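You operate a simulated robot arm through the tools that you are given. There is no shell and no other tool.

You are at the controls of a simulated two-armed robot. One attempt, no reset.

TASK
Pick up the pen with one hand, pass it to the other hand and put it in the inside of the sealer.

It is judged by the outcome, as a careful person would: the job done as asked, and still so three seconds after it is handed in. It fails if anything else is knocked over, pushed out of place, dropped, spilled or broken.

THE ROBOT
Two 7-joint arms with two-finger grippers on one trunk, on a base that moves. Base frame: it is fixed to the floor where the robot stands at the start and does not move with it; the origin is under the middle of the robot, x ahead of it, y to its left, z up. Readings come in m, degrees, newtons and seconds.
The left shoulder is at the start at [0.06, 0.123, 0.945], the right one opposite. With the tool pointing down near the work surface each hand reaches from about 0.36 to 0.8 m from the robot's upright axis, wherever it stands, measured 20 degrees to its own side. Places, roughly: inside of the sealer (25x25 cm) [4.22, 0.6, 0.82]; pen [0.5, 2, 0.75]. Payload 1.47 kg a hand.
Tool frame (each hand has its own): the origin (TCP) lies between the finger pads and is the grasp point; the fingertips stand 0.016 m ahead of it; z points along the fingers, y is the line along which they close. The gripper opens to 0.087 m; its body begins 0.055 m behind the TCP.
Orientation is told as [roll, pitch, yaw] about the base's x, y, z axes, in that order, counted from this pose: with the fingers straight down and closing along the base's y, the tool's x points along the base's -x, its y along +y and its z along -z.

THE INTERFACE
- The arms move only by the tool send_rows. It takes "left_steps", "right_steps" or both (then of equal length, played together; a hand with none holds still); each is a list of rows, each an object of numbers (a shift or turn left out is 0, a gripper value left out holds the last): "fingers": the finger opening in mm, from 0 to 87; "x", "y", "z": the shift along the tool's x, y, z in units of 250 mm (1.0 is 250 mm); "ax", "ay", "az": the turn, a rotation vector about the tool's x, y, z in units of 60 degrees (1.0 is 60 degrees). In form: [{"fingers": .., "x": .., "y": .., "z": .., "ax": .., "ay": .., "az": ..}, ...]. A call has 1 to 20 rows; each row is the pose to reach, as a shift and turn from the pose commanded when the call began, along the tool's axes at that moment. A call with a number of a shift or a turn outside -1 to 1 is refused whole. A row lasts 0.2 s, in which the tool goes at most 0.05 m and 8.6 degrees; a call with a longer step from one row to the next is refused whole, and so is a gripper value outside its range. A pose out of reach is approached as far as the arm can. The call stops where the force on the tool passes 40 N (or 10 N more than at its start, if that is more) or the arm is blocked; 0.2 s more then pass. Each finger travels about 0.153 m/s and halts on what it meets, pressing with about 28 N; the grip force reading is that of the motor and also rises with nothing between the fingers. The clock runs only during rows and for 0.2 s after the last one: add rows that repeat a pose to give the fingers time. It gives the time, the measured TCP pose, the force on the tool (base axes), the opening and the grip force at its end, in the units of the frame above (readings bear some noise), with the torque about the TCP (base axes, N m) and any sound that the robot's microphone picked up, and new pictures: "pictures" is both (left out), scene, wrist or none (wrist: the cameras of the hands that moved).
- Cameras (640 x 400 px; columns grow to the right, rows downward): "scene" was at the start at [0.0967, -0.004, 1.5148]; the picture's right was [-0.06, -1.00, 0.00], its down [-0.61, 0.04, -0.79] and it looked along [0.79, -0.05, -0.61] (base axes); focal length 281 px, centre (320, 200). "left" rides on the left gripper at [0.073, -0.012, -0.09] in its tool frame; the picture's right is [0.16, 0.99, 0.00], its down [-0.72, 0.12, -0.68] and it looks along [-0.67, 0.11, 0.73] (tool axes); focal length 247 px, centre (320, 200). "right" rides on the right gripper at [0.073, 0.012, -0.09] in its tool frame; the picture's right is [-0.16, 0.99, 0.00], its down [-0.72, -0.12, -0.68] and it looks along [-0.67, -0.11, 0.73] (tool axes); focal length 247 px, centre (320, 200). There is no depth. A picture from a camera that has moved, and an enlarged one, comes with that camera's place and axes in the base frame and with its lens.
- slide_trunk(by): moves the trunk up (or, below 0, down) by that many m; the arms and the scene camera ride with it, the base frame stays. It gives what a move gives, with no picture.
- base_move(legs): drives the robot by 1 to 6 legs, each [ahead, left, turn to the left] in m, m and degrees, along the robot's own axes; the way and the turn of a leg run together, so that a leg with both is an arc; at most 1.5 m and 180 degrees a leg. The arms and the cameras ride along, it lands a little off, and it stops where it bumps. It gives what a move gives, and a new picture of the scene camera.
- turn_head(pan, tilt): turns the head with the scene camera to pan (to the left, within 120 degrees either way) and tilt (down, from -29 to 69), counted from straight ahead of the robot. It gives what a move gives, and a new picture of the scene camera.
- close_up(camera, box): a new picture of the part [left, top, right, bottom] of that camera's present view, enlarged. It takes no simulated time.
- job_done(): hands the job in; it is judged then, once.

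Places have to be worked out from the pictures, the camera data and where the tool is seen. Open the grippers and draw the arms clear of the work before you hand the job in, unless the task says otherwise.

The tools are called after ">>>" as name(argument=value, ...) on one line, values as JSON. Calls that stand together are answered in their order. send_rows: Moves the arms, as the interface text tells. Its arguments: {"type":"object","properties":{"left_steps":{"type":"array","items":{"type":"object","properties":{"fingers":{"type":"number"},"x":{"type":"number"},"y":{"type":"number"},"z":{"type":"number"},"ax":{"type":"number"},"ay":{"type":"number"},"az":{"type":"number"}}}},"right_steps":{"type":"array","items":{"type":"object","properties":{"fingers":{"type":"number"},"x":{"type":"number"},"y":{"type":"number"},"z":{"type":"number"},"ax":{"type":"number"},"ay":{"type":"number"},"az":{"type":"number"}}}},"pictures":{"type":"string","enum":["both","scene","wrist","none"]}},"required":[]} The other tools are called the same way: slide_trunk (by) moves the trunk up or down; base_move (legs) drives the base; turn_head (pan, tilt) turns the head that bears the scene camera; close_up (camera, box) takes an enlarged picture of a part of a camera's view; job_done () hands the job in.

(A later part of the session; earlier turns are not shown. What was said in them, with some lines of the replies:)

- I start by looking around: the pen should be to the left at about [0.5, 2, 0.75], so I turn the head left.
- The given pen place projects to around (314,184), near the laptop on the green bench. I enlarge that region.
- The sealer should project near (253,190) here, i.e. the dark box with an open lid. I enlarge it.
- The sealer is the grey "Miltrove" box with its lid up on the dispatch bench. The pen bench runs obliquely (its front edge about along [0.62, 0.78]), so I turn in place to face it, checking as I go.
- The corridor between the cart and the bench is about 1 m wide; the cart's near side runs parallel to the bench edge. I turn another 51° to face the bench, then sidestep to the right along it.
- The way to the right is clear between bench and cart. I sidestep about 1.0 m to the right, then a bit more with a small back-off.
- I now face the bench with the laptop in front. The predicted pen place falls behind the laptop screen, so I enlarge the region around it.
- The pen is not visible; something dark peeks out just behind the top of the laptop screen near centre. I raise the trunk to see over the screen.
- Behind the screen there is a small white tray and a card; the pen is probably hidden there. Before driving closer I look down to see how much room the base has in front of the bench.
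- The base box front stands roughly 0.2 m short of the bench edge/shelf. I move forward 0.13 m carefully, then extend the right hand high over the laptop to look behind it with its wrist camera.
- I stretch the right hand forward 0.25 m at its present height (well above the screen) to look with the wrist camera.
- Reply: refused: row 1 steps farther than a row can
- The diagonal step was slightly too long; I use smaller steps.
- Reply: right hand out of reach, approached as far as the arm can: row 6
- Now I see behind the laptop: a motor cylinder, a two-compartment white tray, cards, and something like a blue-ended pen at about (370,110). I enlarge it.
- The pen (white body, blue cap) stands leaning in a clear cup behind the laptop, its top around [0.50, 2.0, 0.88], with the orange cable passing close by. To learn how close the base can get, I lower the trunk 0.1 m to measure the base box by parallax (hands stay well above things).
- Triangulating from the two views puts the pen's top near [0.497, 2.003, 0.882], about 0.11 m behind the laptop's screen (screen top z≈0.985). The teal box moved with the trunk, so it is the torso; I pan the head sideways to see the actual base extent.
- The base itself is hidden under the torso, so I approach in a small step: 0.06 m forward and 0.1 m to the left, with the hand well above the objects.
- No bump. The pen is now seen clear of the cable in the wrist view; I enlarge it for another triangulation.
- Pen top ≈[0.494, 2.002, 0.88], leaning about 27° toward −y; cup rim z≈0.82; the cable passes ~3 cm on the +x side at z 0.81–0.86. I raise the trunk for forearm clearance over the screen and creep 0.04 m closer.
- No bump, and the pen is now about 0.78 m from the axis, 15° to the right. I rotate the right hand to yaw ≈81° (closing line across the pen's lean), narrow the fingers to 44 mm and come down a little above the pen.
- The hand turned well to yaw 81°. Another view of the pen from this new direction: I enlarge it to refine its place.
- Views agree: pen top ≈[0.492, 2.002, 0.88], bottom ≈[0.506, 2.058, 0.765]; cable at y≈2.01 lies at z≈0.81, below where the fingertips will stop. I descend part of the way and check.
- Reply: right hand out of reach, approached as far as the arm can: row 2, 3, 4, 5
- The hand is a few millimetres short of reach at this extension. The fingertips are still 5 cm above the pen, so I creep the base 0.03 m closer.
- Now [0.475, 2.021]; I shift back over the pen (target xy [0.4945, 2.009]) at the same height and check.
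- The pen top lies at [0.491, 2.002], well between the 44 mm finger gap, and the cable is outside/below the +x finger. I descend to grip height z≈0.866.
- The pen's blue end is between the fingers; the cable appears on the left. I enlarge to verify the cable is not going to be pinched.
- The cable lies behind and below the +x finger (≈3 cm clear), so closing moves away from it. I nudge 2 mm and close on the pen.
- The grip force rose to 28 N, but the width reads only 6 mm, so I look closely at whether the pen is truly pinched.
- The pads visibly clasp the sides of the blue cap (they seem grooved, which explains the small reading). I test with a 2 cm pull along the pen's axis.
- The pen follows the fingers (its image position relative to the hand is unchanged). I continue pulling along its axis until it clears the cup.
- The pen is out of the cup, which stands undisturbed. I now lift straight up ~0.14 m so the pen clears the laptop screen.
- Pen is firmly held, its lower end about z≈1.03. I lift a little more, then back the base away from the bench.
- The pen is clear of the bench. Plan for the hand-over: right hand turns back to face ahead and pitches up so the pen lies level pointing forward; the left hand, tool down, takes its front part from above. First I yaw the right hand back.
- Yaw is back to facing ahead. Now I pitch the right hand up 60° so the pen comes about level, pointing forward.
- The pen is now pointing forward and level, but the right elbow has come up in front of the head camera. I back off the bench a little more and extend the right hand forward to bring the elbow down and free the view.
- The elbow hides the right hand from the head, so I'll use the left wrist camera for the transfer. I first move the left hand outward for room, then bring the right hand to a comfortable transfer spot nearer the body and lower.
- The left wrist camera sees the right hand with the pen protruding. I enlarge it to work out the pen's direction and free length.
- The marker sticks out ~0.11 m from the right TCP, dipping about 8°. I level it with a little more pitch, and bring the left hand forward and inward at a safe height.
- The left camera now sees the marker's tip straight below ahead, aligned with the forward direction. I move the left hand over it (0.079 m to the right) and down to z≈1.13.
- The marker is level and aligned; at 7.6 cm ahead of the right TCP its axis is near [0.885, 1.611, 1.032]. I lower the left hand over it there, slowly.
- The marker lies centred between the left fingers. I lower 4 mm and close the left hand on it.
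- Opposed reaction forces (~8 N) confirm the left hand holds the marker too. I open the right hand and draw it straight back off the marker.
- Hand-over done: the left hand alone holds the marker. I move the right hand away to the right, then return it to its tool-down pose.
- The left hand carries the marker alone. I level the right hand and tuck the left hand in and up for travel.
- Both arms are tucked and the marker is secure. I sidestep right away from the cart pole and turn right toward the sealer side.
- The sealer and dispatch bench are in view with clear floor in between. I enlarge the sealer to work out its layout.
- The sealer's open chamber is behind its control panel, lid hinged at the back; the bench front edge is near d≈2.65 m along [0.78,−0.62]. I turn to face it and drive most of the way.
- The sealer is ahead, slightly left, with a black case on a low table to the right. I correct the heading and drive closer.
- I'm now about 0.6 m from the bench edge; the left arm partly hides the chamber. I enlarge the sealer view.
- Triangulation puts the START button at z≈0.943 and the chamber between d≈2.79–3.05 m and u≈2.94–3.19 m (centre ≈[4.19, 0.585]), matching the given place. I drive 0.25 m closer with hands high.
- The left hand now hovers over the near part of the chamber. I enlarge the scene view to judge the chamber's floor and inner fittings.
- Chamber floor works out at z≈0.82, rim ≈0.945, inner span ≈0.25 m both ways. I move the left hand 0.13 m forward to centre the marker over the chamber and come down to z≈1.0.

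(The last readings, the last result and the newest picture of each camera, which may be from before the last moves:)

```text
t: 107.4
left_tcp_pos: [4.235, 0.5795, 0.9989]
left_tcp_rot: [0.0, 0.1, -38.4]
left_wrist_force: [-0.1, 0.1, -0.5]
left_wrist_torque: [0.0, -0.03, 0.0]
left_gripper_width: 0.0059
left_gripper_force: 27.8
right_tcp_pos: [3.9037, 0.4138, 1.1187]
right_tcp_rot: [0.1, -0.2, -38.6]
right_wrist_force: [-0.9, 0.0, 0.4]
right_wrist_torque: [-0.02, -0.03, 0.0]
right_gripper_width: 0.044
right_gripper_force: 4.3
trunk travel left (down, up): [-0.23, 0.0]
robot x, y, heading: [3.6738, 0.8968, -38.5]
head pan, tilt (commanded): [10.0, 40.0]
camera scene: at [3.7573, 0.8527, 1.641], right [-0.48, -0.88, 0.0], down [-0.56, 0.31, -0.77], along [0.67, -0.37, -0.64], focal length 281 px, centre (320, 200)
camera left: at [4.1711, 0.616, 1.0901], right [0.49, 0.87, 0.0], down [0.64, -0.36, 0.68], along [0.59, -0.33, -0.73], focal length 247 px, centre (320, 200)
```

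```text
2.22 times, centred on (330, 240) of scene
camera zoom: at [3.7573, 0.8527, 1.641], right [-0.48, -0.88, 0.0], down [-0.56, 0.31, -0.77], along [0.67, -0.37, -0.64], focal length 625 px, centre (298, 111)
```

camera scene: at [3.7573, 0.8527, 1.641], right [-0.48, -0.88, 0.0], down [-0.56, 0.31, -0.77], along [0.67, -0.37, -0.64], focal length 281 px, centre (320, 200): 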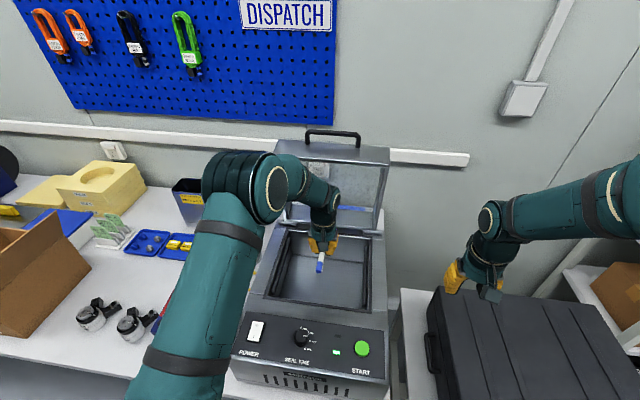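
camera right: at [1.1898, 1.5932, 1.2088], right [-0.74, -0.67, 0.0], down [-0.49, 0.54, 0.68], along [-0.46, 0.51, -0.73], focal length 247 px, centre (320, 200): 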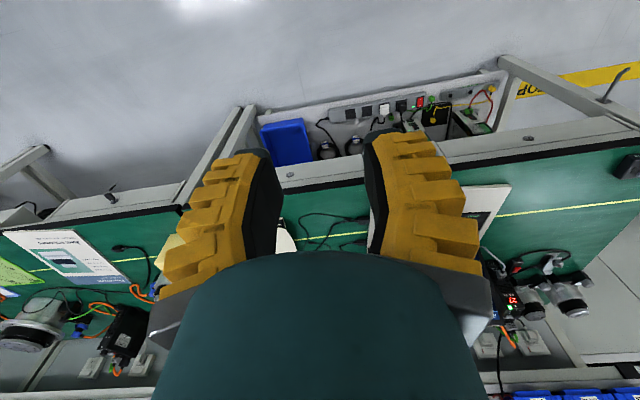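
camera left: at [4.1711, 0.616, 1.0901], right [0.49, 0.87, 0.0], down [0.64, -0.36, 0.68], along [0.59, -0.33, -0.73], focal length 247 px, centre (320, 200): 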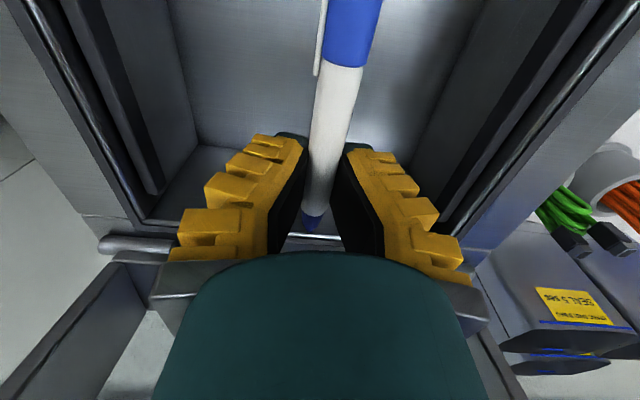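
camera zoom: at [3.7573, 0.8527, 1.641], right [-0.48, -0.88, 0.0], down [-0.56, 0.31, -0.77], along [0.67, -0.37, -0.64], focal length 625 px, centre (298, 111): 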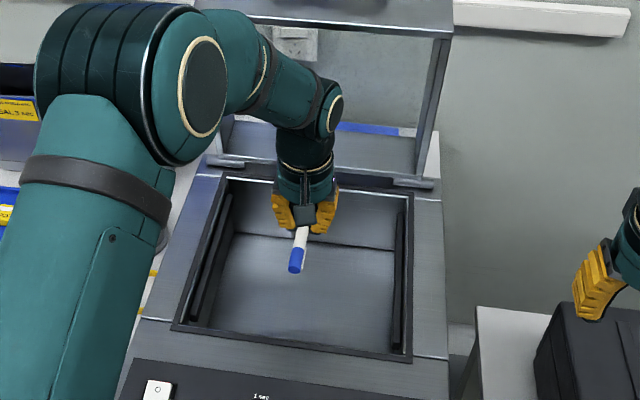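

The marker is over the chamber's middle with ~10 cm to the back wall and clear side bars. I lower it to just above the floor (TCP z≈0.843).

>>> send_rows(left_steps=[{"z": 0.14}, {"z": 0.28}, {"z": 0.4}, {"z": 0.5}, {"z": 0.57}, {"z": 0.624}, {"z": 0.624}], pictures="both")

>>> close_up(camera="scene", box=[240, 180, 400, 320])

```text
t: 109.0
left_tcp_pos: [4.235, 0.5789, 0.8436]
left_tcp_rot: [0.0, 0.0, -38.5]
left_wrist_force: [-0.3, 0.1, 0.2]
left_wrist_torque: [-0.04, 0.02, -0.02]
left_gripper_width: 0.0061
left_gripper_force: 27.7
right_tcp_pos: [3.9044, 0.4134, 1.1185]
right_tcp_rot: [0.0, -0.2, -38.6]
right_wrist_force: [-0.3, -0.1, -0.5]
right_wrist_torque: [-0.02, 0.03, -0.02]
right_gripper_width: 0.0441
right_gripper_force: 3.5
trunk travel left (down, up): [-0.23, 0.0]
robot x, y, heading: [3.6726, 0.8958, -38.6]
head pan, tilt (commanded): [10.0, 40.0]
camera scene: at [3.7576, 0.8524, 1.641], right [-0.48, -0.88, 0.0], down [-0.56, 0.31, -0.77], along [0.67, -0.37, -0.64], focal length 281 px, centre (320, 200)
camera left: at [4.1728, 0.6151, 0.9347], right [0.49, 0.87, 0.0], down [0.64, -0.36, 0.68], along [0.59, -0.33, -0.73], focal length 247 px, centre (320, 200)
```

scene: 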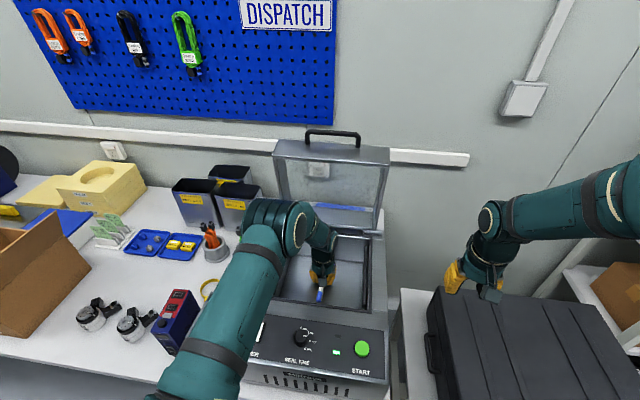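
left: 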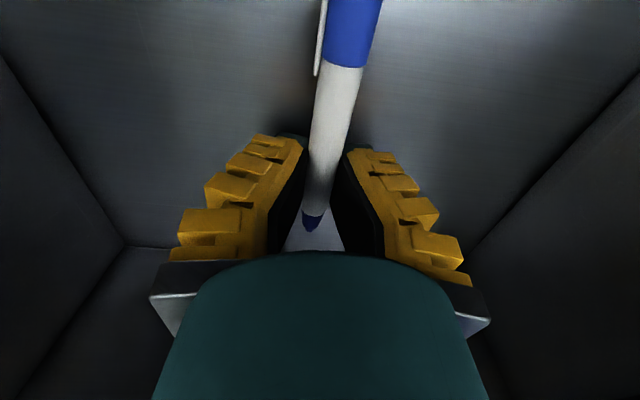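

```text
2.86 times, centred on (320, 250) of scene
camera zoom: at [3.7576, 0.8524, 1.641], right [-0.48, -0.88, 0.0], down [-0.56, 0.31, -0.77], along [0.67, -0.37, -0.64], focal length 804 px, centre (320, 57)
```

zoom: 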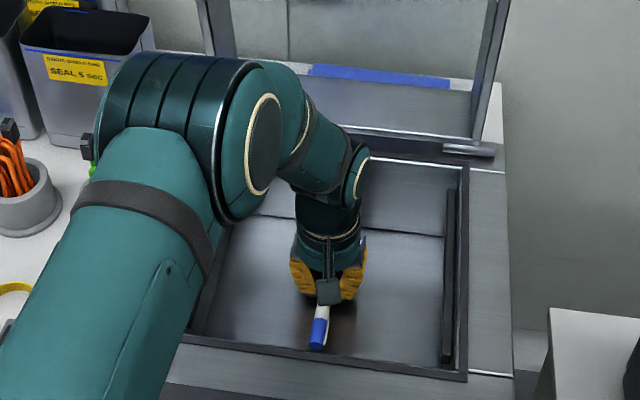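

No contact yet, and the marker lies inside the chamber just above its floor. I ease down 5 mm more and open the fingers slowly.

>>> send_rows(left_steps=[{"z": 0.01}, {"z": 0.02}, {"z": 0.02, "fingers": 8}, {"z": 0.02, "fingers": 14}, {"z": 0.02, "fingers": 20}, {"z": 0.02, "fingers": 30}, {"z": 0.02, "fingers": 36}, {"z": 0.02, "fingers": 36}], pictures="both")

>>> close_up(camera="scene", box=[240, 180, 400, 320])

```text
t: 110.8
left_tcp_pos: [4.2366, 0.5798, 0.8394]
left_tcp_rot: [0.1, -0.1, -38.6]
left_wrist_force: [-0.2, -0.3, 0.2]
left_wrist_torque: [0.0, -0.03, 0.04]
left_gripper_width: 0.0421
left_gripper_force: 4.2
right_tcp_pos: [3.9036, 0.4131, 1.1184]
right_tcp_rot: [0.0, -0.2, -38.7]
right_wrist_force: [0.4, -0.3, 0.4]
right_wrist_torque: [0.03, -0.02, 0.0]
right_gripper_width: 0.044
right_gripper_force: 3.8
trunk travel left (down, up): [-0.23, 0.0]
robot x, y, heading: [3.6747, 0.898, -39.0]
head pan, tilt (commanded): [10.0, 40.0]
camera scene: at [3.7577, 0.8523, 1.6409], right [-0.48, -0.88, 0.0], down [-0.56, 0.31, -0.77], along [0.67, -0.37, -0.64], focal length 281 px, centre (320, 200)
camera left: at [4.1728, 0.6148, 0.9301], right [0.49, 0.87, 0.0], down [0.64, -0.36, 0.68], along [0.59, -0.33, -0.73], focal length 247 px, centre (320, 200)
```

scene: 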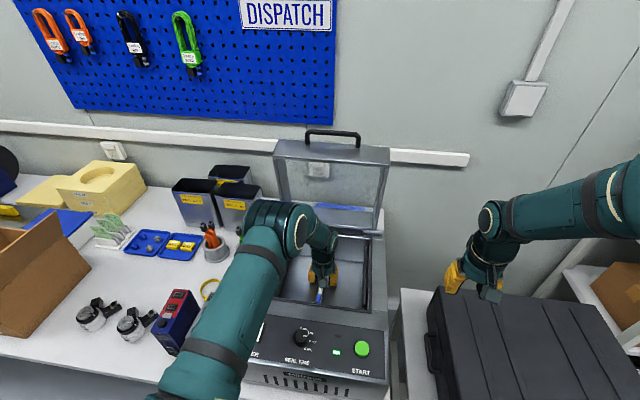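
left: 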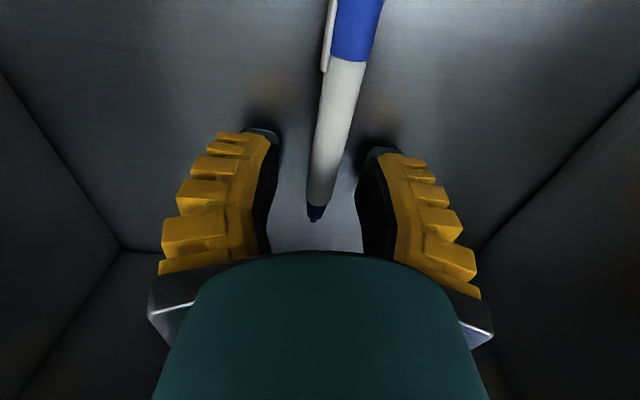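

```text
2.86 times, centred on (320, 250) of scene
camera zoom: at [3.7577, 0.8523, 1.6409], right [-0.48, -0.88, 0.0], down [-0.56, 0.31, -0.77], along [0.67, -0.37, -0.64], focal length 804 px, centre (320, 57)
```

zoom: 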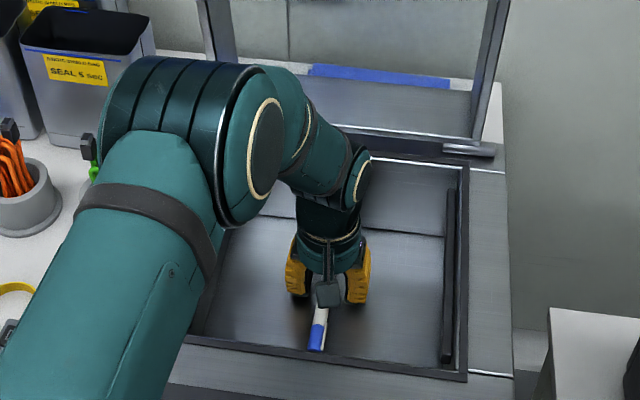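

The marker has come to rest on the chamber floor between the open fingers. I raise the hand straight up out of the sealer.

>>> send_rows(left_steps=[{"z": -0.1}, {"z": -0.25}, {"z": -0.43}, {"z": -0.6}, {"z": -0.78}, {"z": -0.95}, {"z": -1.0}], pictures="both")

>>> close_up(camera="scene", box=[240, 180, 400, 320])

```text
t: 112.4
left_tcp_pos: [4.2366, 0.5809, 1.089]
left_tcp_rot: [-0.1, -0.1, -38.5]
left_wrist_force: [-0.1, -0.2, -0.4]
left_wrist_torque: [-0.02, -0.02, -0.06]
left_gripper_width: 0.0418
left_gripper_force: 4.3
right_tcp_pos: [3.9042, 0.4134, 1.1184]
right_tcp_rot: [0.0, -0.2, -38.6]
right_wrist_force: [-0.3, -1.1, 0.0]
right_wrist_torque: [0.02, 0.02, 0.0]
right_gripper_width: 0.0438
right_gripper_force: 4.4
trunk travel left (down, up): [-0.23, 0.0]
robot x, y, heading: [3.6779, 0.8949, -38.6]
head pan, tilt (commanded): [10.0, 40.0]
camera scene: at [3.7579, 0.8523, 1.6409], right [-0.48, -0.88, 0.0], down [-0.56, 0.31, -0.77], along [0.67, -0.37, -0.64], focal length 281 px, centre (320, 200)
camera left: at [4.1739, 0.6168, 1.1806], right [0.49, 0.87, 0.0], down [0.64, -0.36, 0.68], along [0.59, -0.33, -0.73], focal length 247 px, centre (320, 200)
```

scene: 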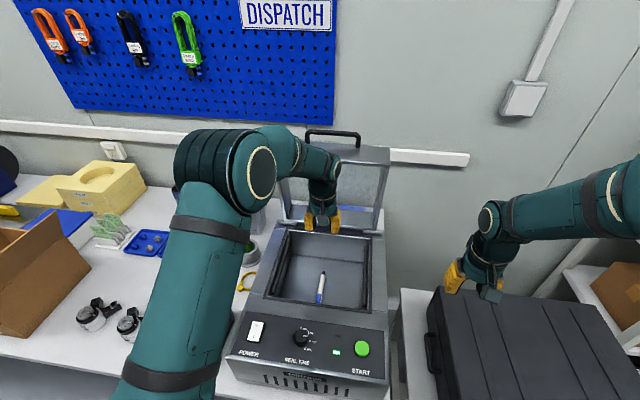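
left: 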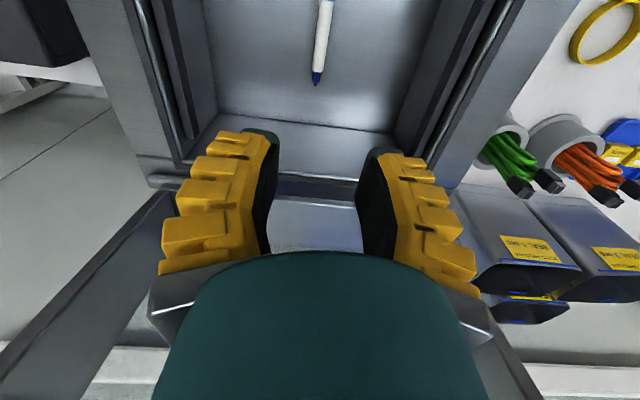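

```text
2.86 times, centred on (320, 250) of scene
camera zoom: at [3.7579, 0.8523, 1.6409], right [-0.48, -0.88, 0.0], down [-0.56, 0.31, -0.77], along [0.67, -0.37, -0.64], focal length 804 px, centre (320, 57)
```

zoom: 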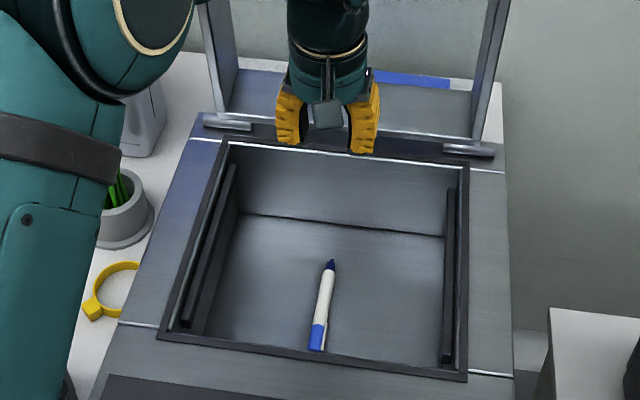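

The marker rests on the sealer's chamber floor. I back the robot away from the bench so both arms are clear, and open both grippers.

>>> base_move(legs=[[-0.45, 0, 0]])

>>> send_rows(left_steps=[{"fingers": 87, "x": 0.15}, {"fingers": 87, "x": 0.3}, {"fingers": 87, "x": 0.45}, {"fingers": 87, "x": 0.45}], right_steps=[{"fingers": 87}, {"fingers": 87}, {"fingers": 87}, {"fingers": 87}], pictures="scene")

>>> close_up(camera="scene", box=[220, 60, 420, 260])

```text
t: 115.1
left_tcp_pos: [3.8822, 0.8616, 1.09]
left_tcp_rot: [0.0, 0.0, -38.7]
left_wrist_force: [-0.3, 0.0, -0.3]
left_wrist_torque: [-0.02, 0.01, -0.02]
left_gripper_width: 0.0419
left_gripper_force: 3.9
right_tcp_pos: [3.55, 0.6969, 1.1188]
right_tcp_rot: [0.0, -0.2, -38.7]
right_wrist_force: [0.1, -0.8, -0.5]
right_wrist_torque: [-0.01, 0.0, -0.01]
right_gripper_width: 0.044
right_gripper_force: 3.8
trunk travel left (down, up): [-0.23, 0.0]
robot x, y, heading: [3.3223, 1.1788, -38.9]
head pan, tilt (commanded): [10.0, 40.0]
camera scene: at [3.4034, 1.1354, 1.641], right [-0.48, -0.88, 0.0], down [-0.56, 0.31, -0.77], along [0.67, -0.37, -0.64], focal length 281 px, centre (320, 200)
```

scene: 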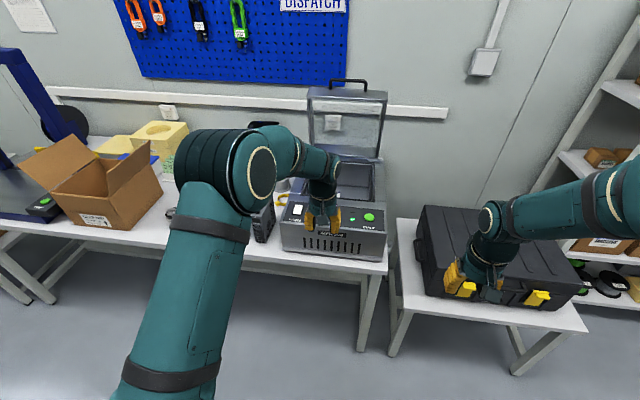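

```text
t: 116.1
left_tcp_pos: [3.7931, 0.9314, 1.0929]
left_tcp_rot: [0.0, 0.1, -38.7]
left_wrist_force: [-0.9, 0.4, 0.5]
left_wrist_torque: [-0.02, 0.0, 0.02]
left_gripper_width: 0.0869
left_gripper_force: 0.1
right_tcp_pos: [3.5484, 0.6959, 1.1176]
right_tcp_rot: [0.0, 0.0, -38.7]
right_wrist_force: [-0.5, 0.7, 0.3]
right_wrist_torque: [0.01, 0.04, -0.03]
right_gripper_width: 0.0872
right_gripper_force: 0.1
trunk travel left (down, up): [-0.23, 0.0]
robot x, y, heading: [3.3212, 1.1808, -38.7]
head pan, tilt (commanded): [10.0, 40.0]
camera scene: at [3.4046, 1.1344, 1.6408], right [-0.48, -0.88, 0.0], down [-0.56, 0.31, -0.77], along [0.67, -0.37, -0.64], focal length 281 px, centre (320, 200)
```

scene: 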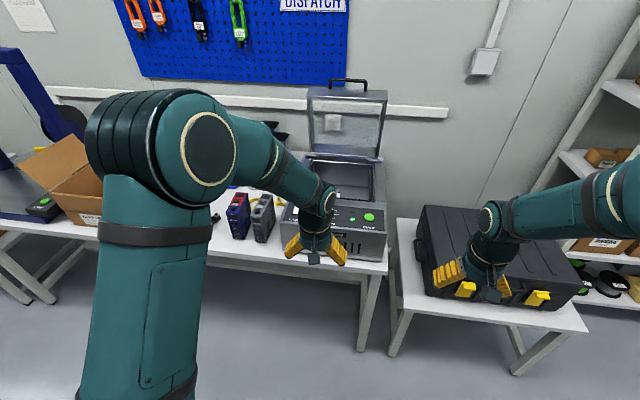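

```text
2.00 times, centred on (320, 160) of scene
camera zoom: at [3.4046, 1.1344, 1.6408], right [-0.48, -0.88, 0.0], down [-0.56, 0.31, -0.77], along [0.67, -0.37, -0.64], focal length 562 px, centre (320, 280)
```

zoom: 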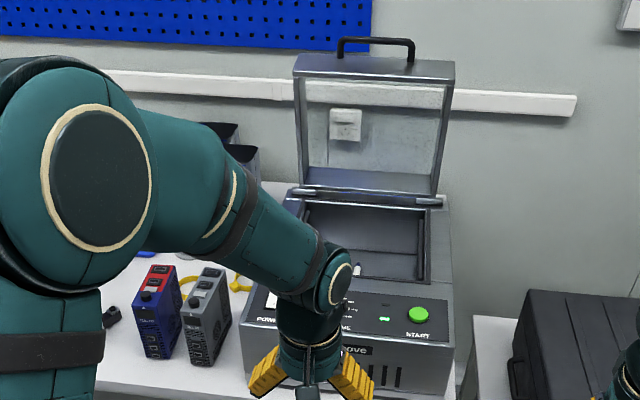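

The marker lies in the sealer's chamber, nothing else was moved, and both grippers are open with the arms well clear of the bench. I hand the job in.

>>> job_done()

```text
The job is handed in.
```

The pen is lying on the floor of the sealer's chamber, and I've handed the job in. I haven't seen the judge's result.

- **Pick-up:** the right hand drew the pen out of its clear cup behind the laptop. The cup was still standing after the lift.
- **Pass:** the left hand took the pen in mid-air and carried it alone to the sealer.
- **Placing:** the left hand set the pen down just above the chamber floor and let go. A close picture after the hand lifted shows it at rest there. The lid is still open, since the task did not ask to close it.

I saw nothing knocked over or shifted, and no move reported a bump or a blocked arm. I did not go back to check the pen's bench after driving to the sealer. Both grippers are open and the robot is backed away from the sealer bench.
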